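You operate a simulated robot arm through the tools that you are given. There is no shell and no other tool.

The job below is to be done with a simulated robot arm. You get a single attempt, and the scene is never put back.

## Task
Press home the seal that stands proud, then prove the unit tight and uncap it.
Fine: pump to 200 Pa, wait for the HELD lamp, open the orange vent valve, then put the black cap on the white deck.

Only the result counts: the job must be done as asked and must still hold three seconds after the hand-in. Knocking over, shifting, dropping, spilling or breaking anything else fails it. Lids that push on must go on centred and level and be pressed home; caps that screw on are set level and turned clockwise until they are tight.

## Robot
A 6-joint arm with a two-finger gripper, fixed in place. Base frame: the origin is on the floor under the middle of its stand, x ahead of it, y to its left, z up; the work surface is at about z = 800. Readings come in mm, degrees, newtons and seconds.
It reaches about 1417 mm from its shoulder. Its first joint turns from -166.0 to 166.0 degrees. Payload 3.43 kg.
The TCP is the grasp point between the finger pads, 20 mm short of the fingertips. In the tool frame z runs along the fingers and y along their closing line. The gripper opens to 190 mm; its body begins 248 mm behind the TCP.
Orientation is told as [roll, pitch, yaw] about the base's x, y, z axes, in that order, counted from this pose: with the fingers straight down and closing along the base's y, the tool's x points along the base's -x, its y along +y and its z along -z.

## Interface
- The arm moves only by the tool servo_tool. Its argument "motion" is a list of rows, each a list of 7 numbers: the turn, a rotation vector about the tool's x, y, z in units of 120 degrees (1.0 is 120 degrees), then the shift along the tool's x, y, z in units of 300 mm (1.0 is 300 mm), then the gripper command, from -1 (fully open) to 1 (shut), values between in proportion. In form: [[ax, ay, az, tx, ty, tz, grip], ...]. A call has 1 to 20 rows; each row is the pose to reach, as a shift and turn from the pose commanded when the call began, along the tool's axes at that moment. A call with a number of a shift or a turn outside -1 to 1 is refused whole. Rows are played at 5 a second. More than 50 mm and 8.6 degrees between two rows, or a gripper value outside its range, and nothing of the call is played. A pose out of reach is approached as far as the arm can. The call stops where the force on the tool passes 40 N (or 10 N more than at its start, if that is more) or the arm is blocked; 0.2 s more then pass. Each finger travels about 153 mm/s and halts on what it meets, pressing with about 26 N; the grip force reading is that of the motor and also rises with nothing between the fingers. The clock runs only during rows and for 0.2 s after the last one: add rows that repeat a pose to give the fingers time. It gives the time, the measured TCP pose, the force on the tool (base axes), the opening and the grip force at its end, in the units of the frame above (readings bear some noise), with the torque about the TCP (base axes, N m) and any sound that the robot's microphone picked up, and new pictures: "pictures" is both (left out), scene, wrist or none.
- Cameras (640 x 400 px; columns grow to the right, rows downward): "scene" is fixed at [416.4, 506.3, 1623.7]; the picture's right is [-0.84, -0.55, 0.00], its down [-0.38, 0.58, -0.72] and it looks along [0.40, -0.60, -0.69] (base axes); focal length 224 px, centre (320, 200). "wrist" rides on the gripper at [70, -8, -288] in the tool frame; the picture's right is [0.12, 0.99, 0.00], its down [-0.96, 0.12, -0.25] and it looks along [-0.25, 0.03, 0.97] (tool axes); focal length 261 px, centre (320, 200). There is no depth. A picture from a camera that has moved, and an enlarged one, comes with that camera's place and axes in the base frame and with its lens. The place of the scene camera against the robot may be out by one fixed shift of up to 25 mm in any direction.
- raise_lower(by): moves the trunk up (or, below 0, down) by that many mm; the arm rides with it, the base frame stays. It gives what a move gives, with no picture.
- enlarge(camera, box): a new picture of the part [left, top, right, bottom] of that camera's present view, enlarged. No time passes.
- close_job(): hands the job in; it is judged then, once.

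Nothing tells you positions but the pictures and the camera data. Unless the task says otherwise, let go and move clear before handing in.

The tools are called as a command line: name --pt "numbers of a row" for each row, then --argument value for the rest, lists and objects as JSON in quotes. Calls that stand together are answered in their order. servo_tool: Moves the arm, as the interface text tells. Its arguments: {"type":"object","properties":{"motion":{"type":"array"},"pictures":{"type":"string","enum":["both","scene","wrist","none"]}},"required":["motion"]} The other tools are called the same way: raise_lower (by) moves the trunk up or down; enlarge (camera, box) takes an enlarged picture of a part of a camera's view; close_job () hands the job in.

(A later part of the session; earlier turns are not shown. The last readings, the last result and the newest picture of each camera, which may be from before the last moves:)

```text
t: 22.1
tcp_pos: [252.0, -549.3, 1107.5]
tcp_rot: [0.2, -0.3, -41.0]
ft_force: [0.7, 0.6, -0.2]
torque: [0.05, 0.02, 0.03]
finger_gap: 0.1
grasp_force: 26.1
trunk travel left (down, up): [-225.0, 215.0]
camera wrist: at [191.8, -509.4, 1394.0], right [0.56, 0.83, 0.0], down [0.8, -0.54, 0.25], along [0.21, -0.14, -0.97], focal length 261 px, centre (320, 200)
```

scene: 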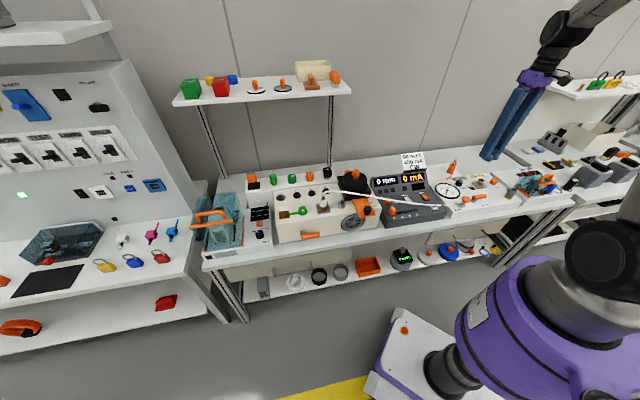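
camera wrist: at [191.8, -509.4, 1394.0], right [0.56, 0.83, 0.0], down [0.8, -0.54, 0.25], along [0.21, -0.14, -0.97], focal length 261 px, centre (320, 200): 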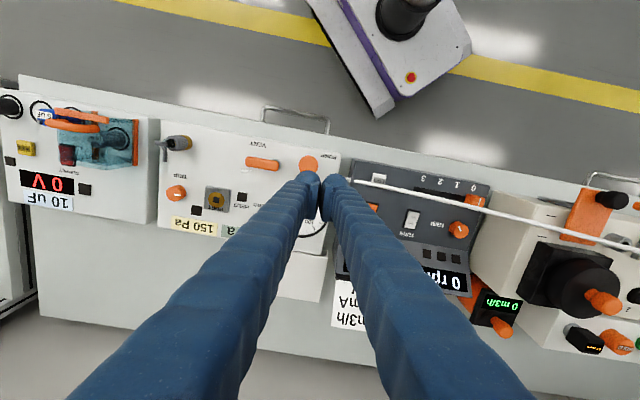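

I'm above the console. I'll come down toward PUMP and stop about 40 mm above it to check alignment.

servo_tool --pt "0 0 0 0.008 -0.072 0.1 1" --pt "0 0 0 0.008 -0.072 0.25 1" --pt "0 0 0 0.008 -0.072 0.4 1" --pt "0 0 0 0.008 -0.072 0.55 1" --pt "0 0 0 0.008 -0.072 0.67 1" --pt "0 0 0 0.008 -0.072 0.67 1" --pictures "both"

enlarge --camera "wrist" --box '[200, 100, 420, 240]'

enlarge --camera "scene" --box '[425, 170, 505, 220]'

```text
t: 23.5
tcp_pos: [232.8, -567.4, 907.0]
tcp_rot: [0.2, -0.4, -41.1]
ft_force: [0.3, 0.4, 0.5]
torque: [0.06, 0.02, -0.01]
finger_gap: 0.0
grasp_force: 25.9
trunk travel left (down, up): [-225.0, 215.0]
camera wrist: at [173.3, -526.4, 1194.1], right [0.56, 0.83, 0.0], down [0.8, -0.54, 0.25], along [0.21, -0.14, -0.97], focal length 261 px, centre (320, 200)
```

scene: 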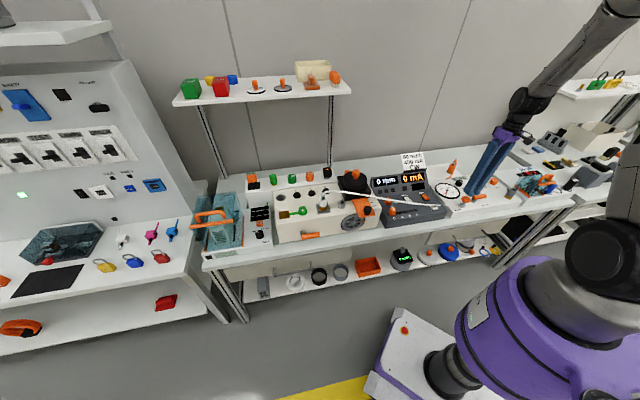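
wrist: 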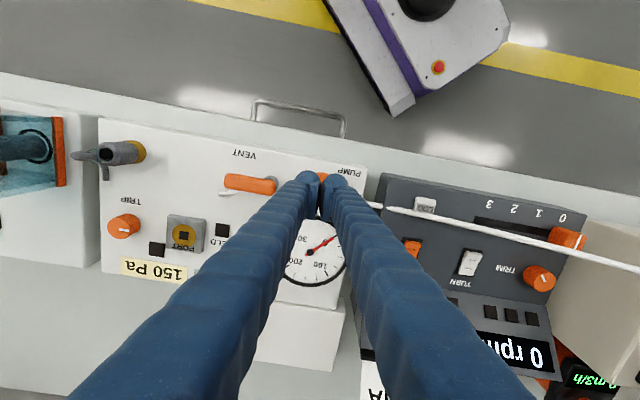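

```text
2.86 times, centred on (310, 170) of wrist
camera zoom: at [173.3, -526.4, 1194.1], right [0.56, 0.83, 0.0], down [0.8, -0.54, 0.25], along [0.21, -0.14, -0.97], focal length 745 px, centre (349, 286)
```

zoom: 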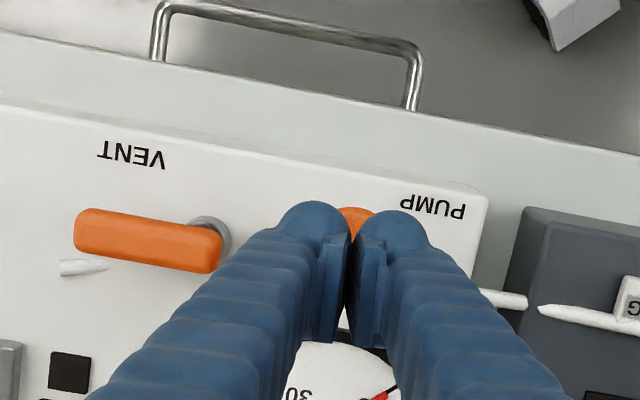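

```text
8.00 times, centred on (465, 195) of scene
camera zoom: at [416.4, 506.3, 1623.7], right [-0.84, -0.55, 0.0], down [-0.38, 0.58, -0.72], along [0.4, -0.6, -0.69], focal length 1792 px, centre (-840, 240)
```

zoom: 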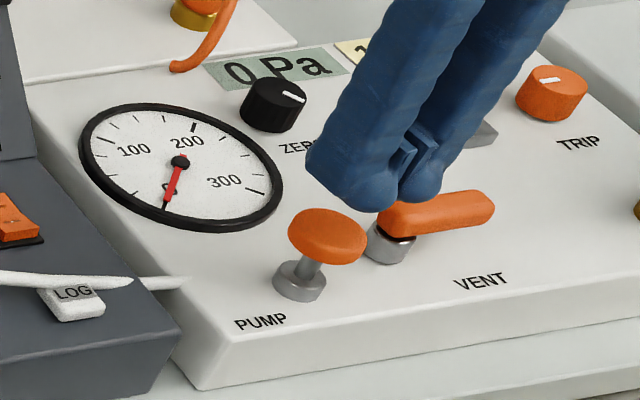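

The fingertips are centred over PUMP to within 3 mm, and the scene camera can read the gauge. I'll press one gentle stroke and see the effect.

servo_tool --pt "0 0 0 0 0 0.06 1" --pt "0 0 0 0 0 0.11 1" --pt "0 0 0 0 0 0.13 1" --pt "0 0 0 0 0 0.14 1" --pt "0 0 0 0 0 0.15 1" --pt "0 0 0 0 0 0.16 1" --pt "0 0 0 0 0 0.17 1" --pt "0 0 0 0 0 0.18 1" --pictures "scene"

enlarge --camera "scene" --box '[425, 170, 505, 220]'

```text
t: 25.3
tcp_pos: [235.4, -566.3, 852.9]
tcp_rot: [0.1, -0.4, -41.1]
ft_force: [-4.0, 0.0, 5.6]
torque: [0.0, 0.12, 0.01]
finger_gap: 5.8
grasp_force: 34.2
trunk travel left (down, up): [-225.0, 215.0]
```

scene: 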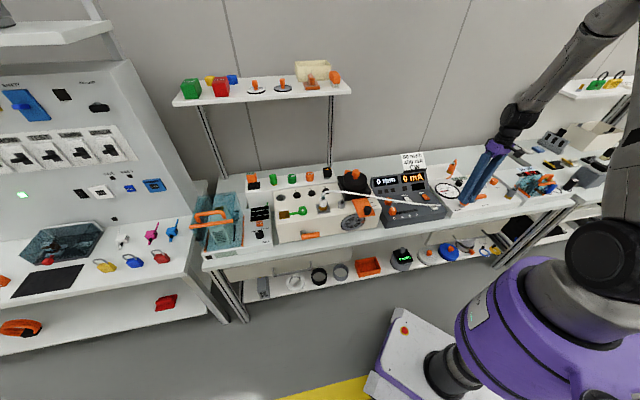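

```text
8.00 times, centred on (465, 195) of scene
camera zoom: at [416.4, 506.3, 1623.7], right [-0.84, -0.55, 0.0], down [-0.38, 0.58, -0.72], along [0.4, -0.6, -0.69], focal length 1792 px, centre (-840, 240)
```

zoom: 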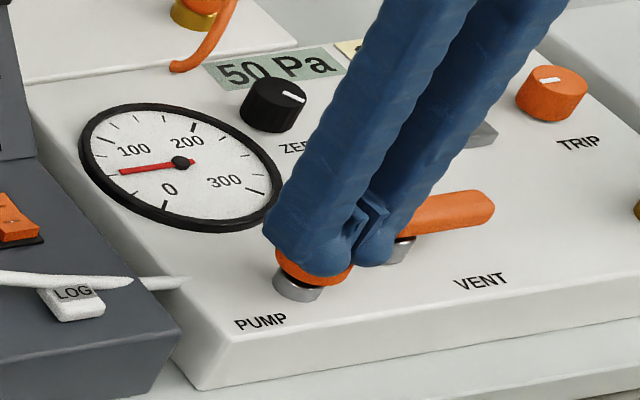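

That stroke gave 50 Pa on the green readout. I'll release fully and do a second stroke, then check again.

servo_tool --pt "0 0 0 0 0 -0.04 1" --pt "0 0 0 0 0 -0.1 1" --pt "0 0 0 0 0 -0.1 1" --pictures "scene"

enlarge --camera "scene" --box '[425, 170, 505, 220]'

servo_tool --pt "0 0 0 0 0 0.04 1" --pt "0 0 0 0 0 0.06 1" --pt "0 0 0 0 0 0.07 1" --pt "0 0 0 0 0 0.08 1" --pt "0 0 0 0 0 0.09 1" --pt "0 0 0 0 0 0.1 1" --pictures "scene"

enlarge --camera "scene" --box '[425, 170, 505, 220]'

```text
t: 26.1
tcp_pos: [235.7, -563.6, 882.9]
tcp_rot: [0.1, -0.4, -41.0]
ft_force: [0.1, 0.0, -0.6]
torque: [-0.03, 0.01, 0.0]
finger_gap: 0.1
grasp_force: 34.8
trunk travel left (down, up): [-225.0, 215.0]
```

scene: 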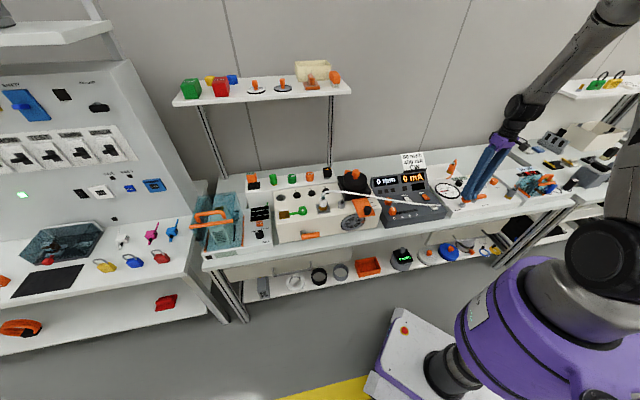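

```text
8.00 times, centred on (465, 195) of scene
camera zoom: at [416.4, 506.3, 1623.7], right [-0.84, -0.55, 0.0], down [-0.38, 0.58, -0.72], along [0.4, -0.6, -0.69], focal length 1792 px, centre (-840, 240)
```

zoom: 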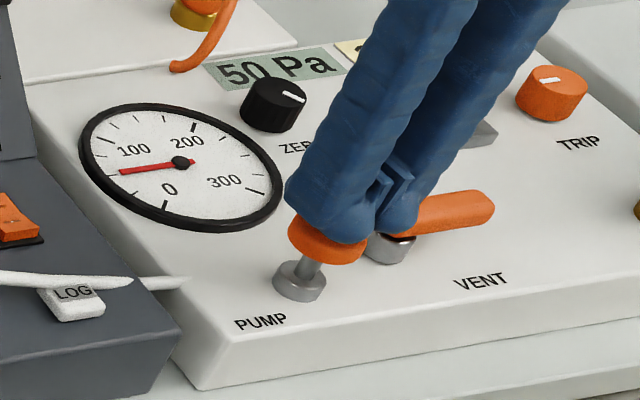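

```text
t: 27.5
tcp_pos: [236.2, -565.8, 853.0]
tcp_rot: [0.2, -0.3, -41.0]
ft_force: [-0.2, -0.7, 3.0]
torque: [-0.02, 0.02, 0.03]
finger_gap: 6.0
grasp_force: 34.1
trunk travel left (down, up): [-225.0, 215.0]
```

scene: 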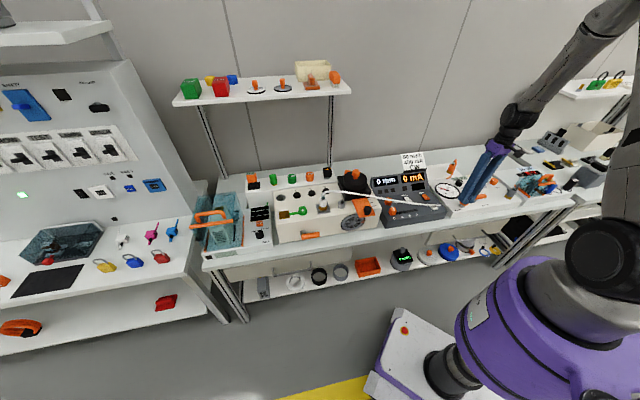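

```text
8.00 times, centred on (465, 195) of scene
camera zoom: at [416.4, 506.3, 1623.7], right [-0.84, -0.55, 0.0], down [-0.38, 0.58, -0.72], along [0.4, -0.6, -0.69], focal length 1792 px, centre (-840, 240)
```

zoom: 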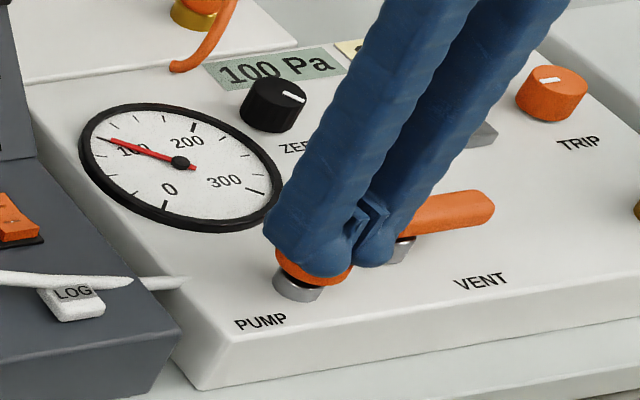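

The pressure is now 100 Pa, holding steady between strokes, so each stroke adds 50 Pa. Third stroke next.

servo_tool --pt "0 0 0 0 0 -0.04 1" --pt "0 0 0 0 0 -0.1 1" --pt "0 0 0 0 0 -0.1 1" --pt "0 0 0 0 0 -0.06 1" --pt "0 0 0 0 0 -0.04 1" --pt "0 0 0 0 0 -0.03 1" --pt "0 0 0 0 0 -0.02 1" --pt "0 0 0 0 0 -0.01 1" --pt "0 0 0 0 0 0 1" --pictures "scene"

enlarge --camera "scene" --box '[425, 170, 505, 220]'

```text
t: 29.5
tcp_pos: [235.6, -567.0, 853.5]
tcp_rot: [0.1, -0.3, -41.1]
ft_force: [-3.2, 0.8, 4.7]
torque: [0.06, 0.07, 0.0]
finger_gap: 5.9
grasp_force: 34.5
trunk travel left (down, up): [-225.0, 215.0]
```

scene: 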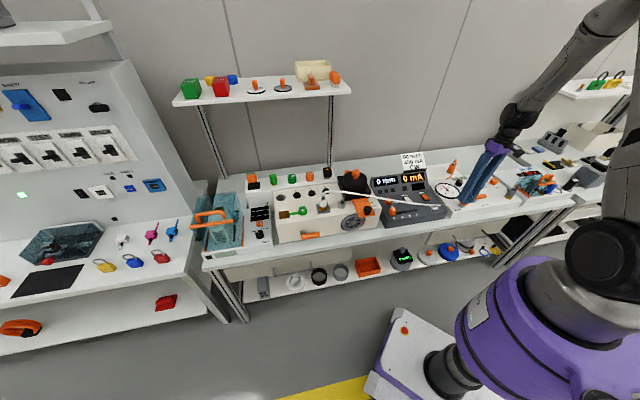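

```text
8.00 times, centred on (465, 195) of scene
camera zoom: at [416.4, 506.3, 1623.7], right [-0.84, -0.55, 0.0], down [-0.38, 0.58, -0.72], along [0.4, -0.6, -0.69], focal length 1792 px, centre (-840, 240)
```

zoom: 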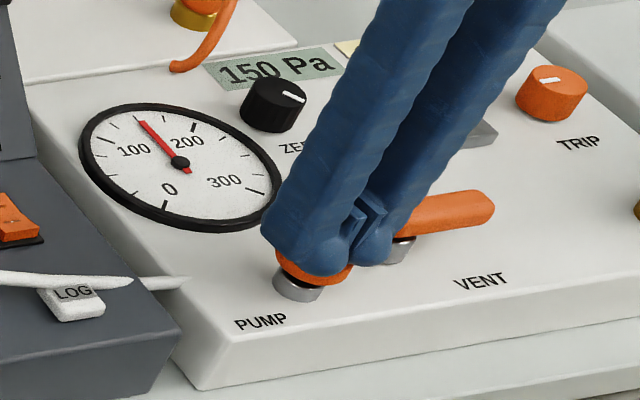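

The readout shows 150 Pa, so one more stroke should reach 200 Pa. After it I'll lift clear so the HELD lamp can be seen.

servo_tool --pt "0 0 0 0 0 -0.04 1" --pt "0 0 0 0 0 -0.1 1" --pt "0 0 0 0 0 -0.1 1" --pt "0 0 0 0 0 -0.06 1" --pt "0 0 0 0 0 -0.04 1" --pt "0 0 0 0 0 -0.03 1" --pt "0 0 0 0 0 -0.02 1" --pt "0 0 0 0 0 -0.01 1" --pt "0 0 0 0 0 0 1" --pictures "scene"

enlarge --camera "scene" --box '[425, 170, 505, 220]'

servo_tool --pt "0 0 0 0 0 -0.04 1" --pt "0 0 0 0 0 -0.1 1" --pt "0 0 0 0 0 -0.25 1" --pt "0 0 0 0.08 0.1 -0.33 1" --pt "0 0 0 0.16 0.2 -0.33 1" --pt "0 0 0 0.24 0.2 -0.33 1" --pictures "both"

enlarge --camera "scene" --box '[425, 170, 505, 220]'

```text
t: 31.5
tcp_pos: [235.6, -564.6, 854.0]
tcp_rot: [0.2, -0.3, -41.1]
ft_force: [-5.0, 0.7, 6.7]
torque: [0.0, 0.12, -0.01]
finger_gap: 5.9
grasp_force: 34.3
trunk travel left (down, up): [-225.0, 215.0]
```

scene: 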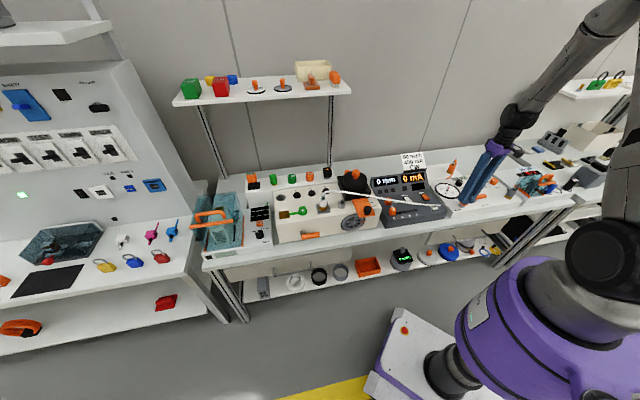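

```text
8.00 times, centred on (465, 195) of scene
camera zoom: at [416.4, 506.3, 1623.7], right [-0.84, -0.55, 0.0], down [-0.38, 0.58, -0.72], along [0.4, -0.6, -0.69], focal length 1792 px, centre (-840, 240)
```

zoom: 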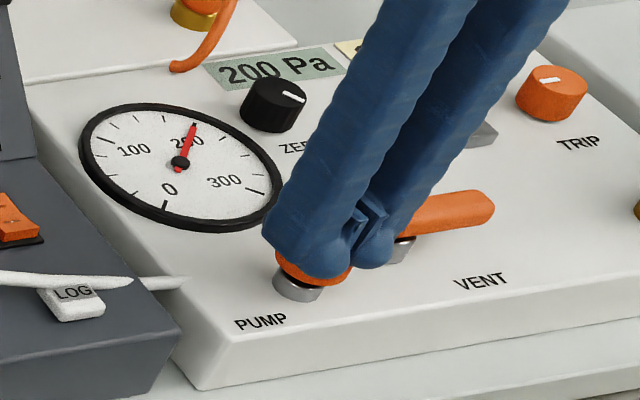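

```text
t: 32.9
tcp_pos: [220.6, -473.0, 950.9]
tcp_rot: [0.2, -0.3, -41.1]
ft_force: [0.8, 0.7, 0.6]
torque: [0.01, -0.01, 0.0]
finger_gap: 0.3
grasp_force: 34.4
trunk travel left (down, up): [-225.0, 215.0]
camera wrist: at [160.1, -432.0, 1238.9], right [0.56, 0.83, 0.0], down [0.8, -0.54, 0.25], along [0.21, -0.14, -0.97], focal length 261 px, centre (320, 200)
```

scene: 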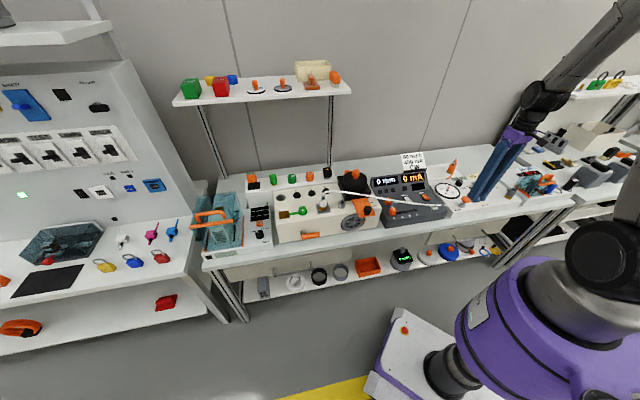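
wrist: 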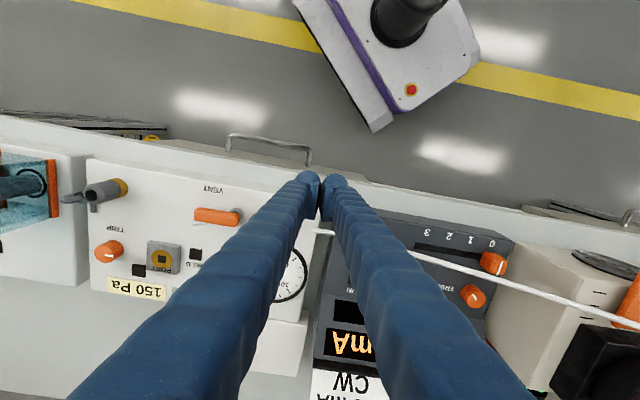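

```text
8.00 times, centred on (465, 195) of scene
camera zoom: at [416.4, 506.3, 1623.7], right [-0.84, -0.55, 0.0], down [-0.38, 0.58, -0.72], along [0.4, -0.6, -0.69], focal length 1792 px, centre (-840, 240)
```

zoom: 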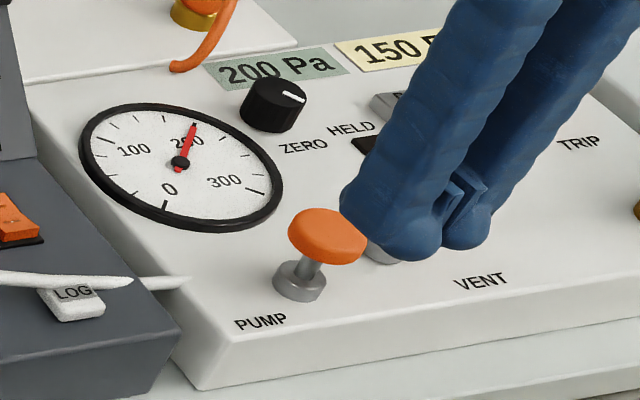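

The readout shows 200 Pa and the HELD lamp is still dark, so I'll wait without touching anything else. Meanwhile I'll move high to a spot in front of the VENT lever's free end, where the lamp stays in view.

servo_tool --pt "0 0 0 -0.04 -0.15 0 1" --pt "0 0 0 -0.08 -0.3 0 1" --pt "0 0 0 -0.12 -0.45 0 1" --pt "0 0 0 -0.156 -0.6 0 1" --pt "0 0 0 -0.156 -0.6 0 1" --pt "0 0 0 -0.156 -0.6 0 1" --pt "0 0 0 -0.156 -0.6 0 1" --pictures "both"

enlarge --camera "scene" --box '[425, 170, 505, 220]'

enlarge --camera "wrist" --box '[240, 80, 440, 240]'

```text
t: 34.5
tcp_pos: [134.3, -639.9, 951.6]
tcp_rot: [0.2, -0.3, -41.0]
ft_force: [0.4, -0.3, -1.6]
torque: [0.05, -0.01, -0.03]
finger_gap: 0.0
grasp_force: 34.1
trunk travel left (down, up): [-225.0, 215.0]
camera wrist: at [74.7, -598.3, 1238.7], right [0.56, 0.83, 0.0], down [0.8, -0.54, 0.25], along [0.21, -0.14, -0.97], focal length 261 px, centre (320, 200)
```

scene: 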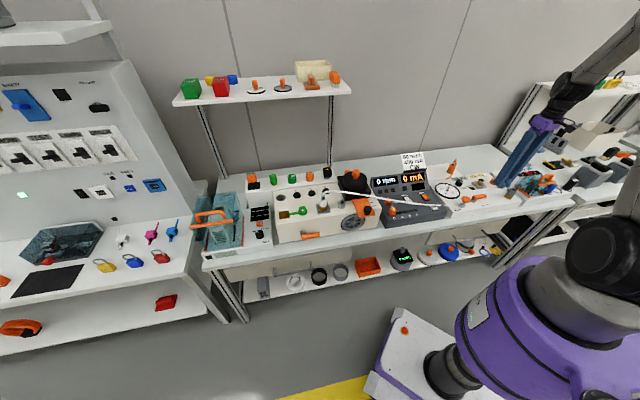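
wrist: 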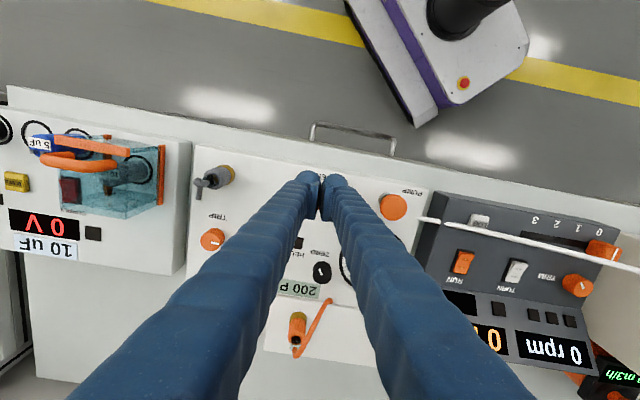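

```text
8.00 times, centred on (465, 195) of scene
camera zoom: at [416.4, 506.3, 1623.7], right [-0.84, -0.55, 0.0], down [-0.38, 0.58, -0.72], along [0.4, -0.6, -0.69], focal length 1792 px, centre (-840, 240)
```

zoom: 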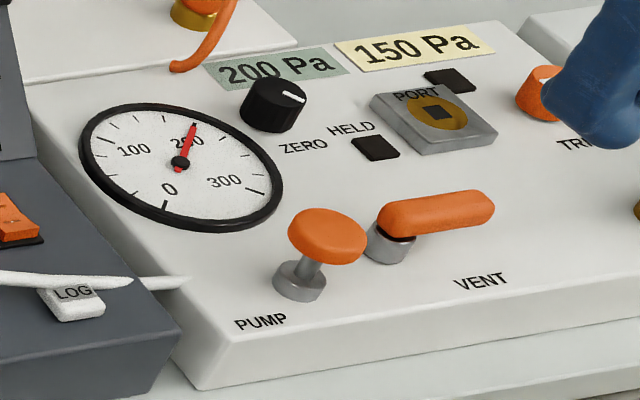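

```text
2.50 times, centred on (340, 160) of wrist
camera zoom: at [74.7, -598.3, 1238.7], right [0.56, 0.83, 0.0], down [0.8, -0.54, 0.25], along [0.21, -0.14, -0.97], focal length 652 px, centre (270, 300)
```

zoom: 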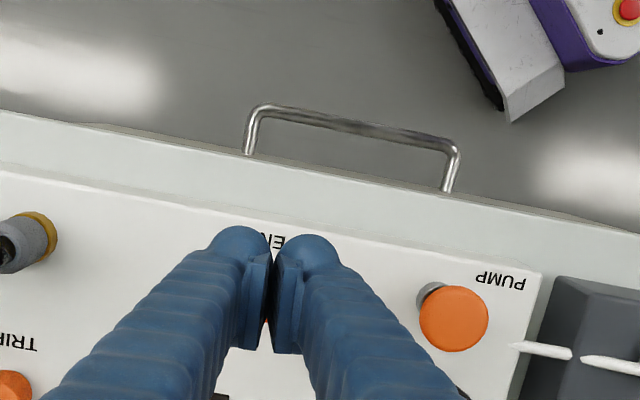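

The pressure holds at 200 Pa and HELD is still dark. I'll wait a few more seconds in place.

servo_tool --pt "0 0 0 0 0 0 1" --pt "0 0 0 0 0 0 1" --pt "0 0 0 0 0 0 1" --pt "0 0 0 0 0 0 1" --pt "0 0 0 0 0 0 1" --pt "0 0 0 0 0 0 1" --pt "0 0 0 0 0 0 1" --pt "0 0 0 0 0 0 1" --pt "0 0 0 0 0 0 1" --pt "0 0 0 0 0 0 1" --pt "0 0 0 0 0 0 1" --pt "0 0 0 0 0 0 1" --pt "0 0 0 0 0 0 1" --pt "0 0 0 0 0 0 1" --pt "0 0 0 0 0 0 1" --pictures "scene"

enlarge --camera "scene" --box '[425, 170, 505, 220]'

```text
t: 37.7
tcp_pos: [134.6, -639.2, 952.2]
tcp_rot: [0.2, -0.2, -41.0]
ft_force: [0.5, 0.0, 0.2]
torque: [-0.01, 0.01, 0.0]
finger_gap: 0.0
grasp_force: 34.5
trunk travel left (down, up): [-225.0, 215.0]
```

scene: 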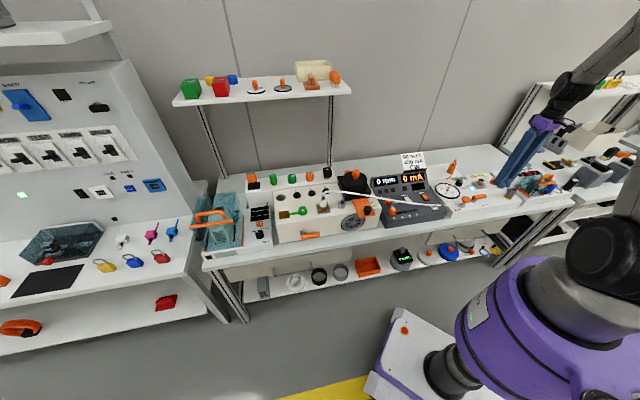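

```text
8.00 times, centred on (465, 195) of scene
camera zoom: at [416.4, 506.3, 1623.7], right [-0.84, -0.55, 0.0], down [-0.38, 0.58, -0.72], along [0.4, -0.6, -0.69], focal length 1792 px, centre (-840, 240)
```

zoom: 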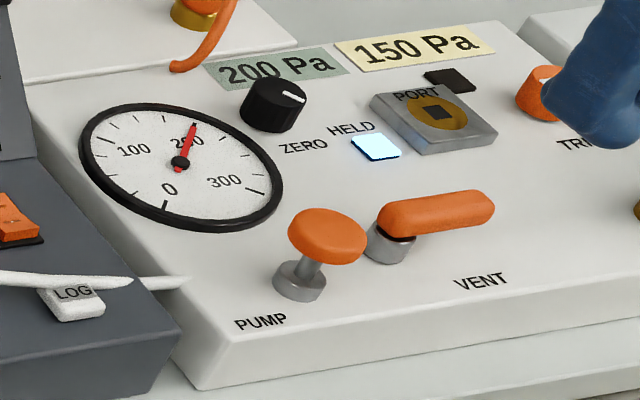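

The HELD lamp is now lit at 200 Pa. I'll lower the shut fingers on the operator side of the VENT handle, near its free end, and check clearance before pushing.

servo_tool --pt "0 0 0 0 0 0.13 1" --pt "0 0 0 0 0 0.26 1" --pt "0 0 0 0 0 0.34 1" --pt "0 0 0 0 0 0.38 1" --pt "0 0 0 0 0 0.407 1" --pt "0 0 0 0 0 0.407 1" --pictures "both"

enlarge --camera "scene" --box '[425, 170, 505, 220]'

enlarge --camera "wrist" --box '[220, 100, 440, 260]'

```text
t: 39.1
tcp_pos: [138.7, -639.5, 827.7]
tcp_rot: [0.1, -0.2, -40.9]
ft_force: [0.4, -0.6, 0.3]
torque: [0.05, 0.01, 0.0]
finger_gap: 0.0
grasp_force: 34.1
trunk travel left (down, up): [-225.0, 215.0]
camera wrist: at [78.8, -598.6, 1114.5], right [0.56, 0.83, 0.0], down [0.8, -0.54, 0.25], along [0.21, -0.14, -0.97], focal length 261 px, centre (320, 200)
```

scene: 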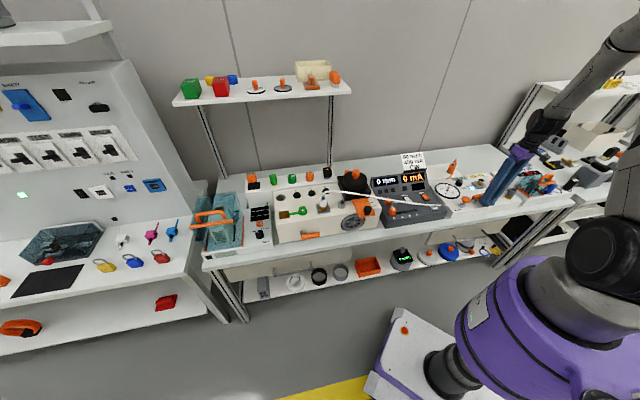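
wrist: 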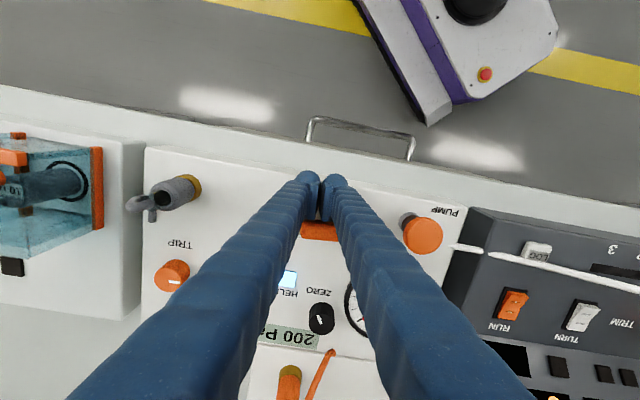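

```text
8.00 times, centred on (465, 195) of scene
camera zoom: at [416.4, 506.3, 1623.7], right [-0.84, -0.55, 0.0], down [-0.38, 0.58, -0.72], along [0.4, -0.6, -0.69], focal length 1792 px, centre (-840, 240)
```

zoom: 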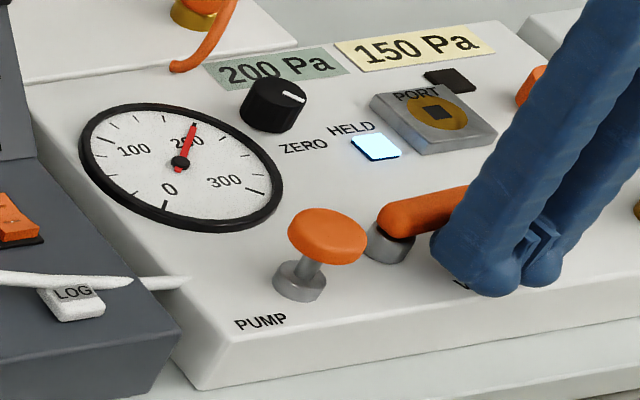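

```text
2.50 times, centred on (330, 180) of wrist
camera zoom: at [78.8, -598.6, 1114.5], right [0.56, 0.83, 0.0], down [0.8, -0.54, 0.25], along [0.21, -0.14, -0.97], focal length 652 px, centre (295, 250)
```

zoom: 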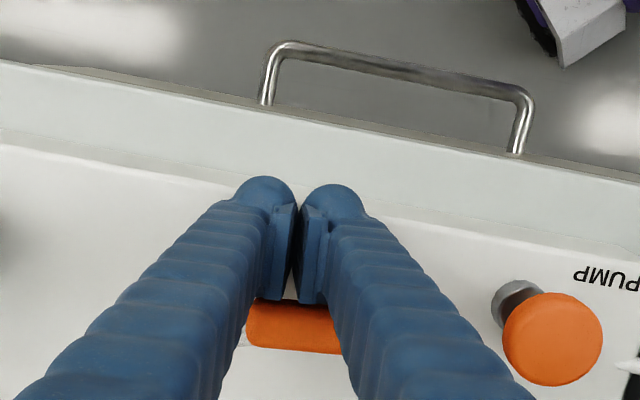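

The fingers stand about 12 mm clear of the handle's operator side. I'll push gently toward the wall to see whether the lever swings that way.

servo_tool --pt "0 0 0 -0.023 0 0 1" --pt "0 0 0 -0.04 0 0 1" --pt "0 0 0 -0.05 0 0 1" --pt "0 0 0 -0.06 -0.006 0 1" --pt "0 0 0 -0.07 -0.012 0 1" --pt "0 0 0 -0.08 -0.016 0 1" --pictures "both"

enlarge --camera "scene" --box '[425, 170, 505, 220]'

enlarge --camera "wrist" --box '[220, 100, 440, 260]'

```text
t: 40.5
tcp_pos: [153.1, -660.0, 831.1]
tcp_rot: [0.2, -0.3, -41.0]
ft_force: [-1.1, -0.9, -0.9]
torque: [0.02, 0.0, -0.01]
finger_gap: 0.1
grasp_force: 34.7
trunk travel left (down, up): [-225.0, 215.0]
camera wrist: at [93.4, -618.5, 1117.9], right [0.56, 0.83, 0.0], down [0.8, -0.54, 0.25], along [0.21, -0.14, -0.97], focal length 261 px, centre (320, 200)
```

scene: 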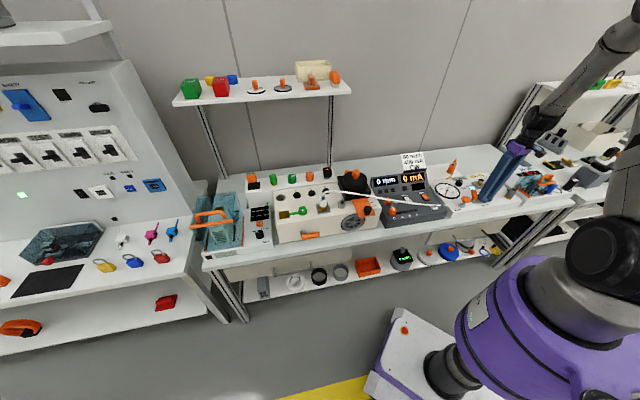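
wrist: 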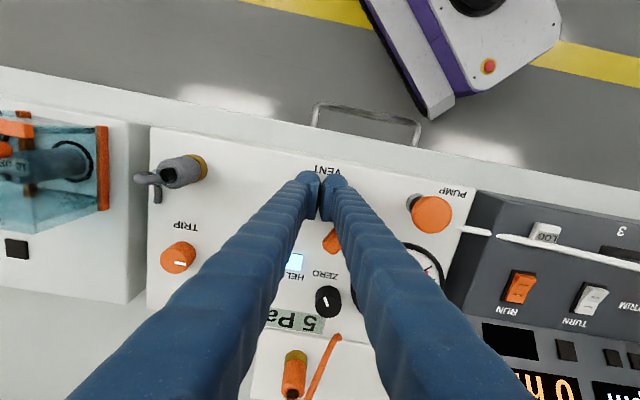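

```text
8.00 times, centred on (465, 195) of scene
camera zoom: at [416.4, 506.3, 1623.7], right [-0.84, -0.55, 0.0], down [-0.38, 0.58, -0.72], along [0.4, -0.6, -0.69], focal length 1792 px, centre (-840, 240)
```

zoom: 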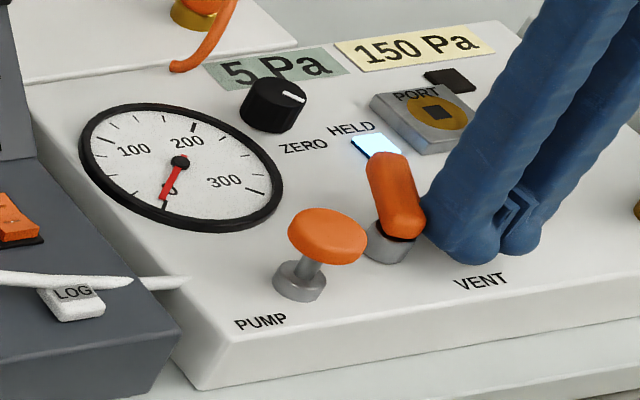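

```text
2.50 times, centred on (330, 180) of wrist
camera zoom: at [93.4, -618.5, 1117.9], right [0.56, 0.83, 0.0], down [0.8, -0.54, 0.25], along [0.21, -0.14, -0.97], focal length 652 px, centre (295, 250)
```

zoom: 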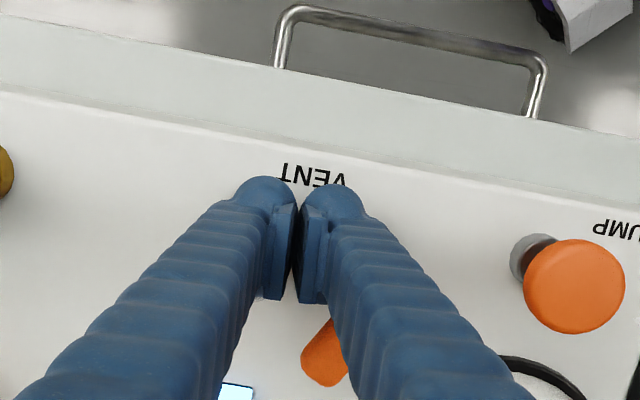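

The vent lever swung toward the wall and the pressure fell from 200 to 5 Pa, so it opens this way. I'll follow the handle along its arc to be sure it reaches its full-open stop.

servo_tool --pt "0 0 0 -0.033 -0.01 0 1" --pt "0 0 0 -0.067 -0.01 0 1" --pt "0 0 0 -0.107 0 0 1" --pt "0 0 0 -0.143 0.02 0 1" --pt "0 0 0 -0.16 0.035 0 1" --pt "0 0 0 -0.16 0.035 0 1" --pictures "both"

enlarge --camera "scene" --box '[425, 170, 505, 220]'

enlarge --camera "wrist" --box '[220, 100, 440, 260]'

```text
t: 41.6
tcp_pos: [184.8, -684.6, 831.8]
tcp_rot: [0.1, -0.1, -41.0]
ft_force: [-21.6, -6.1, -3.8]
torque: [-0.04, -0.08, 0.07]
finger_gap: 0.0
grasp_force: 34.2
trunk travel left (down, up): [-225.0, 215.0]
stopped in row 5: the force on the tool passed its limit at 50 N (the readings are from after the stop); the commanded pose is now the measured one
camera wrist: at [126.1, -643.6, 1118.5], right [0.56, 0.83, 0.0], down [0.8, -0.54, 0.25], along [0.21, -0.14, -0.97], focal length 261 px, centre (320, 200)
```

scene: 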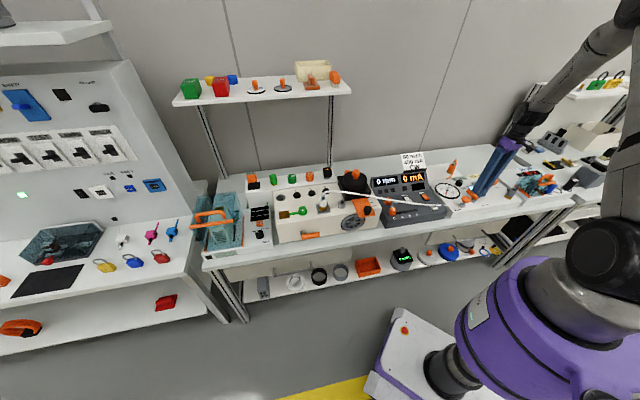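
wrist: 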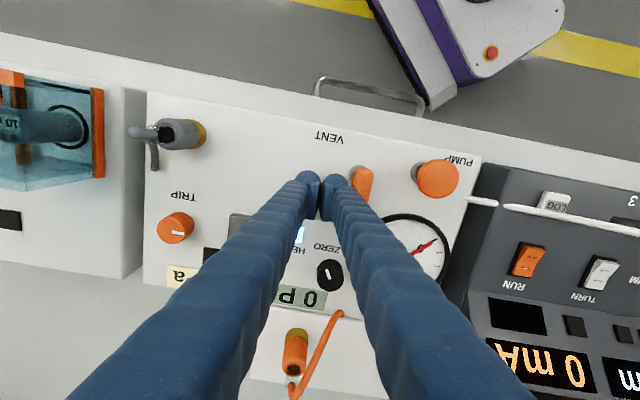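

```text
8.00 times, centred on (465, 195) of scene
camera zoom: at [416.4, 506.3, 1623.7], right [-0.84, -0.55, 0.0], down [-0.38, 0.58, -0.72], along [0.4, -0.6, -0.69], focal length 1792 px, centre (-840, 240)
```

zoom: 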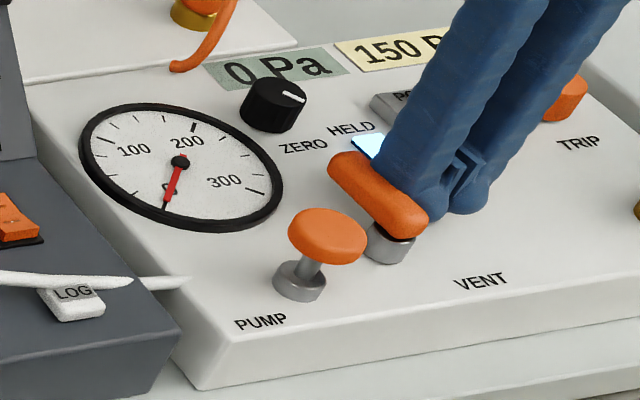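

```text
2.50 times, centred on (330, 180) of wrist
camera zoom: at [126.1, -643.6, 1118.5], right [0.56, 0.83, 0.0], down [0.8, -0.54, 0.25], along [0.21, -0.14, -0.97], focal length 652 px, centre (295, 250)
```

zoom: 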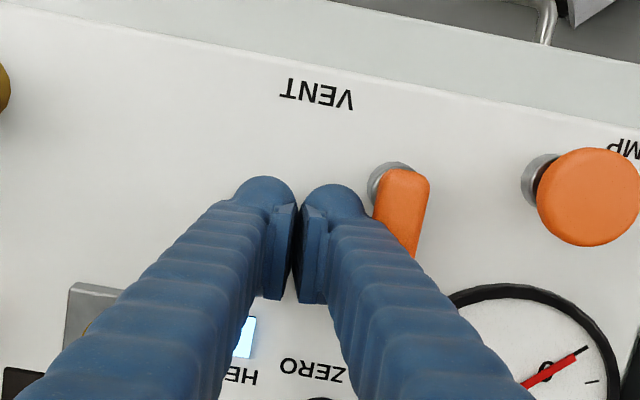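

The lever is against its stop at full open, the gauge is at 0 Pa and HELD is lit. I'll back off sideways, rise clear and travel to above the black cap's knob with the fingers open about 90 mm.

servo_tool --pt "0 0 0 0 -0.03 0 1" --pt "0 0 0 0 -0.06 0 1" --pt "0 0 0 0 -0.06 -0.15 1" --pt "0 0 0 0 -0.06 -0.31 1" --pt "0 0 0 0 -0.06 -0.47 1" --pt "0 0 0 0 -0.06 -0.63 1" --pt "0 0 0 0 -0.06 -0.79 1" --pt "0 0 0 0 -0.06 -0.94 1" --pictures "scene"

enlarge --camera "scene" --box '[425, 170, 505, 220]'

servo_tool --pt "0 0 0 -0.025 0.15 0 0.05" --pt "0 0 0 -0.05 0.3 0 0.05" --pt "0 0 0 -0.075 0.45 0 0.05" --pt "0 0 0 -0.1 0.6 0 0.05" --pt "0 0 0 -0.125 0.754 0 0.05" --pictures "none"

servo_tool --pt "0 0 0 -0.025 0.15 0 0.05" --pt "0 0 0 -0.05 0.3 0 0.05" --pt "0 0 0 -0.075 0.45 0 0.05" --pt "0 0 0 -0.1 0.6 0 0.05" --pt "0 0 0 -0.125 0.754 0 0.05" --pictures "none"

servo_tool --pt "0 0 0 -0.025 0.15 0 0.05" --pt "0 0 0 -0.05 0.3 0 0.05" --pt "0 0 0 -0.075 0.45 0 0.05" --pt "0 0 0 -0.1 0.6 0 0.05" --pt "0 0 0 -0.125 0.75 0 0.05" --pt "0 0 0 -0.125 0.75 0 0.05" --pictures "both"

enlarge --camera "wrist" --box '[220, 80, 420, 280]'

```text
t: 43.4
tcp_pos: [173.9, -698.8, 1113.8]
tcp_rot: [0.2, 0.0, -41.0]
ft_force: [0.7, -0.1, -0.4]
torque: [0.04, -0.01, 0.0]
finger_gap: 0.2
grasp_force: 34.2
trunk travel left (down, up): [-225.0, 215.0]
```

scene: 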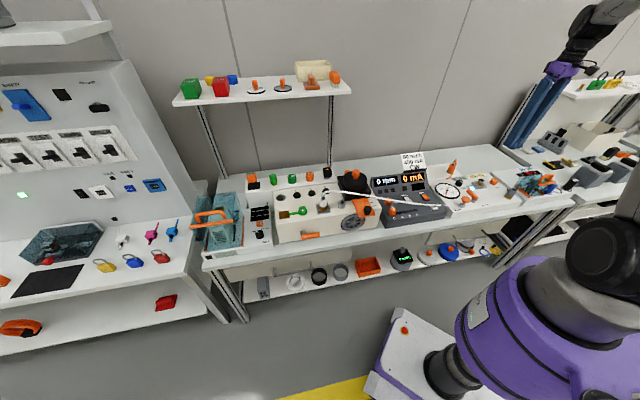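

```text
8.00 times, centred on (465, 195) of scene
camera zoom: at [416.4, 506.3, 1623.7], right [-0.84, -0.55, 0.0], down [-0.38, 0.58, -0.72], along [0.4, -0.6, -0.69], focal length 1792 px, centre (-840, 240)
```

zoom: 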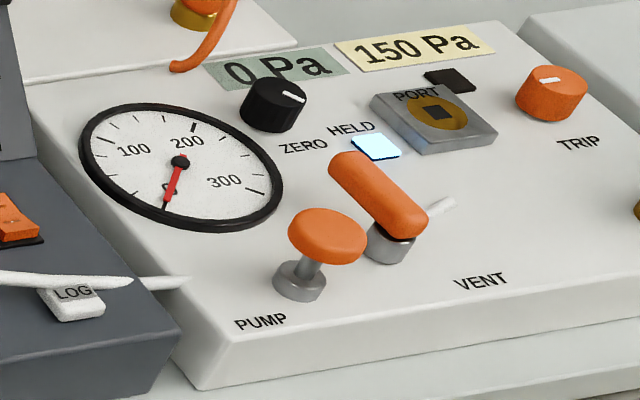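

```text
t: 44.6
tcp_pos: [355.1, -549.8, 1111.0]
tcp_rot: [0.2, 0.1, -41.0]
ft_force: [0.2, -0.2, 0.1]
torque: [-0.03, 0.01, -0.01]
finger_gap: 90.3
grasp_force: 0.2
trunk travel left (down, up): [-225.0, 215.0]
```

```text
t: 45.8
tcp_pos: [529.6, -403.4, 1115.7]
tcp_rot: [0.2, -0.1, -41.0]
ft_force: [0.9, 0.2, 0.1]
torque: [-0.06, 0.04, 0.01]
finger_gap: 90.3
grasp_force: 0.1
trunk travel left (down, up): [-225.0, 215.0]
```

```text
t: 47.2
tcp_pos: [704.1, -260.5, 1116.1]
tcp_rot: [0.1, -0.1, -41.1]
ft_force: [1.3, 0.4, 0.2]
torque: [-0.05, -0.01, -0.01]
finger_gap: 90.5
grasp_force: 0.0
trunk travel left (down, up): [-225.0, 215.0]
camera wrist: at [643.6, -219.1, 1403.7], right [0.56, 0.83, 0.0], down [0.8, -0.54, 0.25], along [0.21, -0.14, -0.97], focal length 261 px, centre (320, 200)
```

scene: 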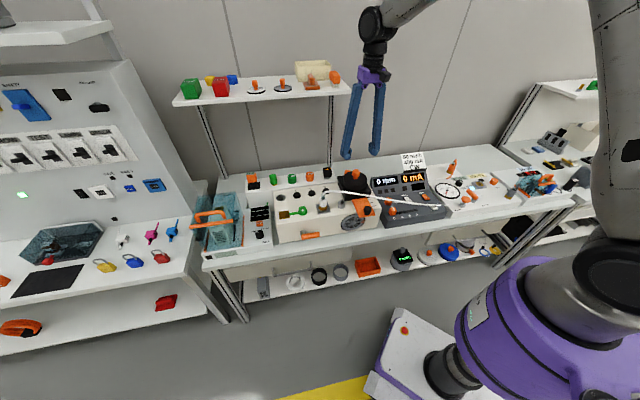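
wrist: 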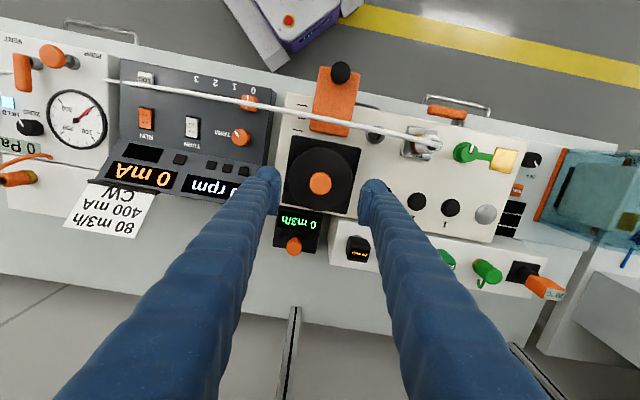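

```text
2.00 times, centred on (320, 180) of wrist
camera zoom: at [643.6, -219.1, 1403.7], right [0.56, 0.83, 0.0], down [0.8, -0.54, 0.25], along [0.21, -0.14, -0.97], focal length 521 px, centre (320, 240)
```

zoom: 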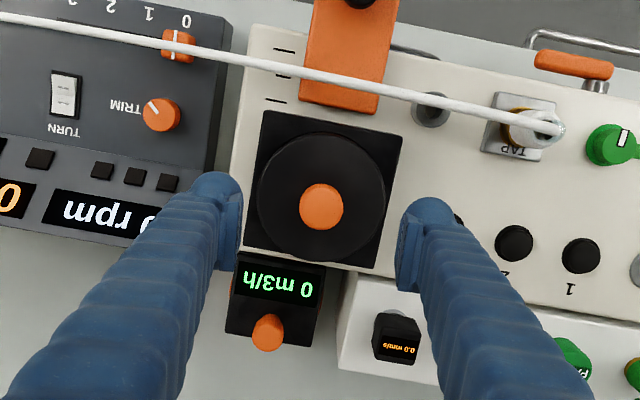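

I'm above the cap, with its knob within about 3 mm of the tool axis. I'll correct that and come down partway.

servo_tool --pt "0 0 0 -0.009 0.004 0.1 0.2" --pt "0 0 0 -0.009 0.004 0.2 0.2" --pt "0 0 0 -0.009 0.004 0.28 0.2" --pt "0 0 0 -0.009 0.004 0.28 0.2" --pictures "both"

enlarge --camera "wrist" --box '[220, 80, 420, 280]'

enlarge --camera "scene" --box '[320, 150, 400, 210]'

```text
t: 48.2
tcp_pos: [708.4, -260.5, 1030.6]
tcp_rot: [0.1, 0.0, -41.0]
ft_force: [-0.3, -1.3, -0.7]
torque: [-0.01, 0.0, 0.01]
finger_gap: 76.0
grasp_force: 0.0
trunk travel left (down, up): [-225.0, 215.0]
camera wrist: at [648.9, -219.5, 1318.1], right [0.56, 0.83, 0.0], down [0.8, -0.54, 0.25], along [0.21, -0.14, -0.97], focal length 261 px, centre (320, 200)
```

scene: 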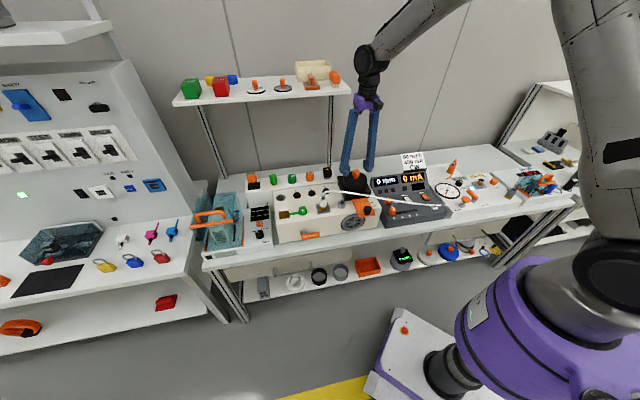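
wrist: 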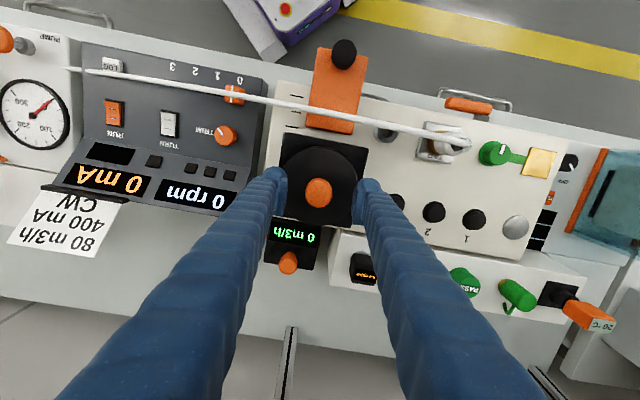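

```text
2.00 times, centred on (320, 180) of wrist
camera zoom: at [648.9, -219.5, 1318.1], right [0.56, 0.83, 0.0], down [0.8, -0.54, 0.25], along [0.21, -0.14, -0.97], focal length 521 px, centre (320, 240)
```

zoom: 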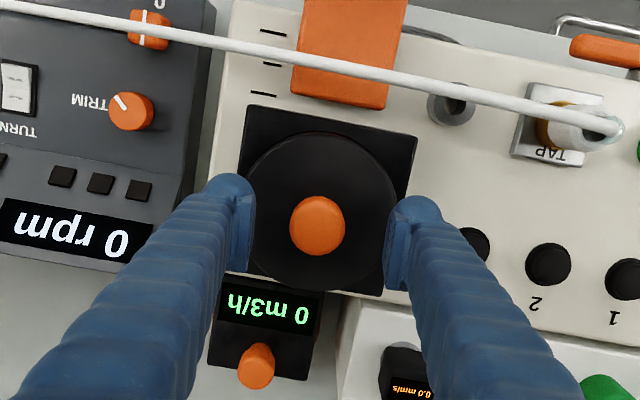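

```text
6.67 times, centred on (360, 180) of scene
camera zoom: at [416.4, 506.3, 1623.7], right [-0.84, -0.55, 0.0], down [-0.38, 0.58, -0.72], along [0.4, -0.6, -0.69], focal length 1493 px, centre (53, 333)
```

zoom: 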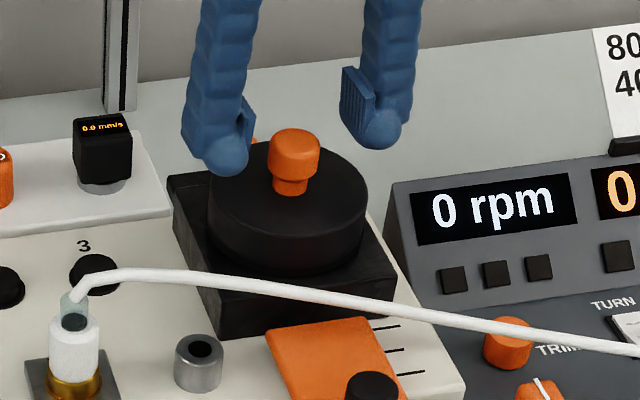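

The knob is centred between the fingers. I'll lower until the pads straddle the knob head, keeping the tips above the disc.

servo_tool --pt "0 0 0 0 0 0.04 0.2" --pt "0 0 0 0 0 0.08 0.2" --pt "0 0 0 0 0 0.08 0.2" --pictures "both"

enlarge --camera "scene" --box '[320, 150, 400, 210]'

enlarge --camera "wrist" --box '[240, 120, 400, 260]'

```text
t: 49.0
tcp_pos: [709.0, -259.6, 1005.2]
tcp_rot: [0.0, -0.1, -41.0]
ft_force: [0.1, 0.3, -0.3]
torque: [0.04, 0.05, 0.0]
finger_gap: 76.0
grasp_force: 0.1
trunk travel left (down, up): [-225.0, 215.0]
camera wrist: at [649.5, -219.5, 1293.4], right [0.56, 0.83, 0.0], down [0.8, -0.54, 0.25], along [0.21, -0.14, -0.97], focal length 261 px, centre (320, 200)
```

scene: 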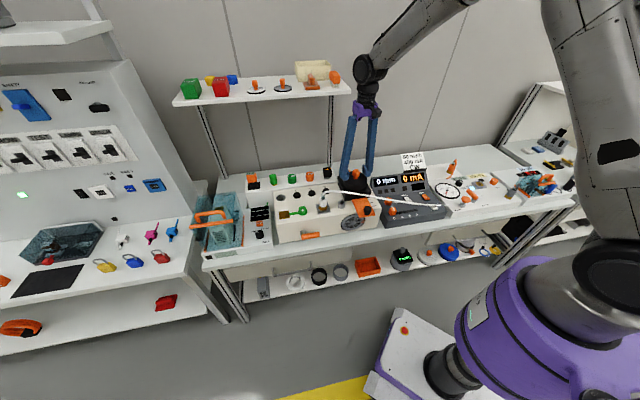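
wrist: 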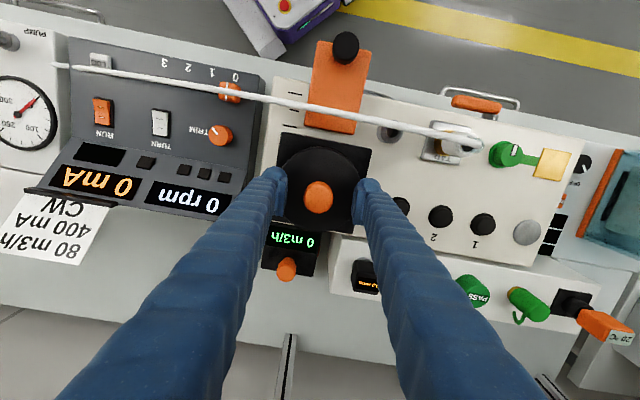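

```text
6.67 times, centred on (360, 180) of scene
camera zoom: at [416.4, 506.3, 1623.7], right [-0.84, -0.55, 0.0], down [-0.38, 0.58, -0.72], along [0.4, -0.6, -0.69], focal length 1493 px, centre (53, 333)
```

zoom: 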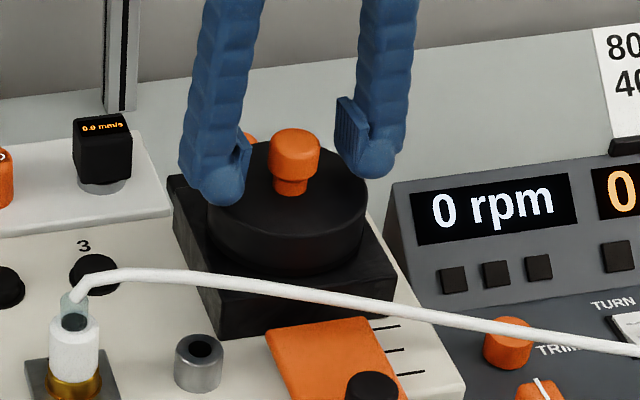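

```text
2.86 times, centred on (320, 190) of wrist
camera zoom: at [649.5, -219.5, 1293.4], right [0.56, 0.83, 0.0], down [0.8, -0.54, 0.25], along [0.21, -0.14, -0.97], focal length 745 px, centre (320, 229)
```

zoom: 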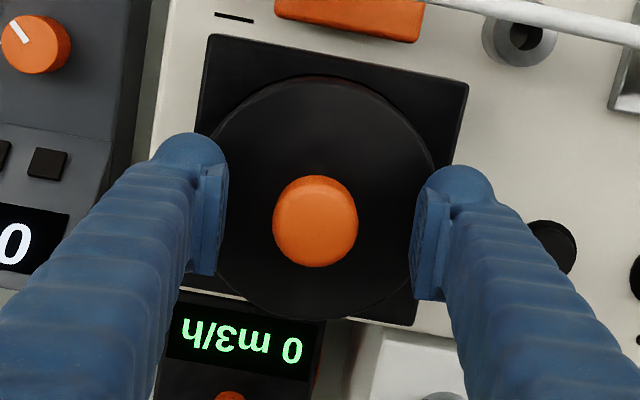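

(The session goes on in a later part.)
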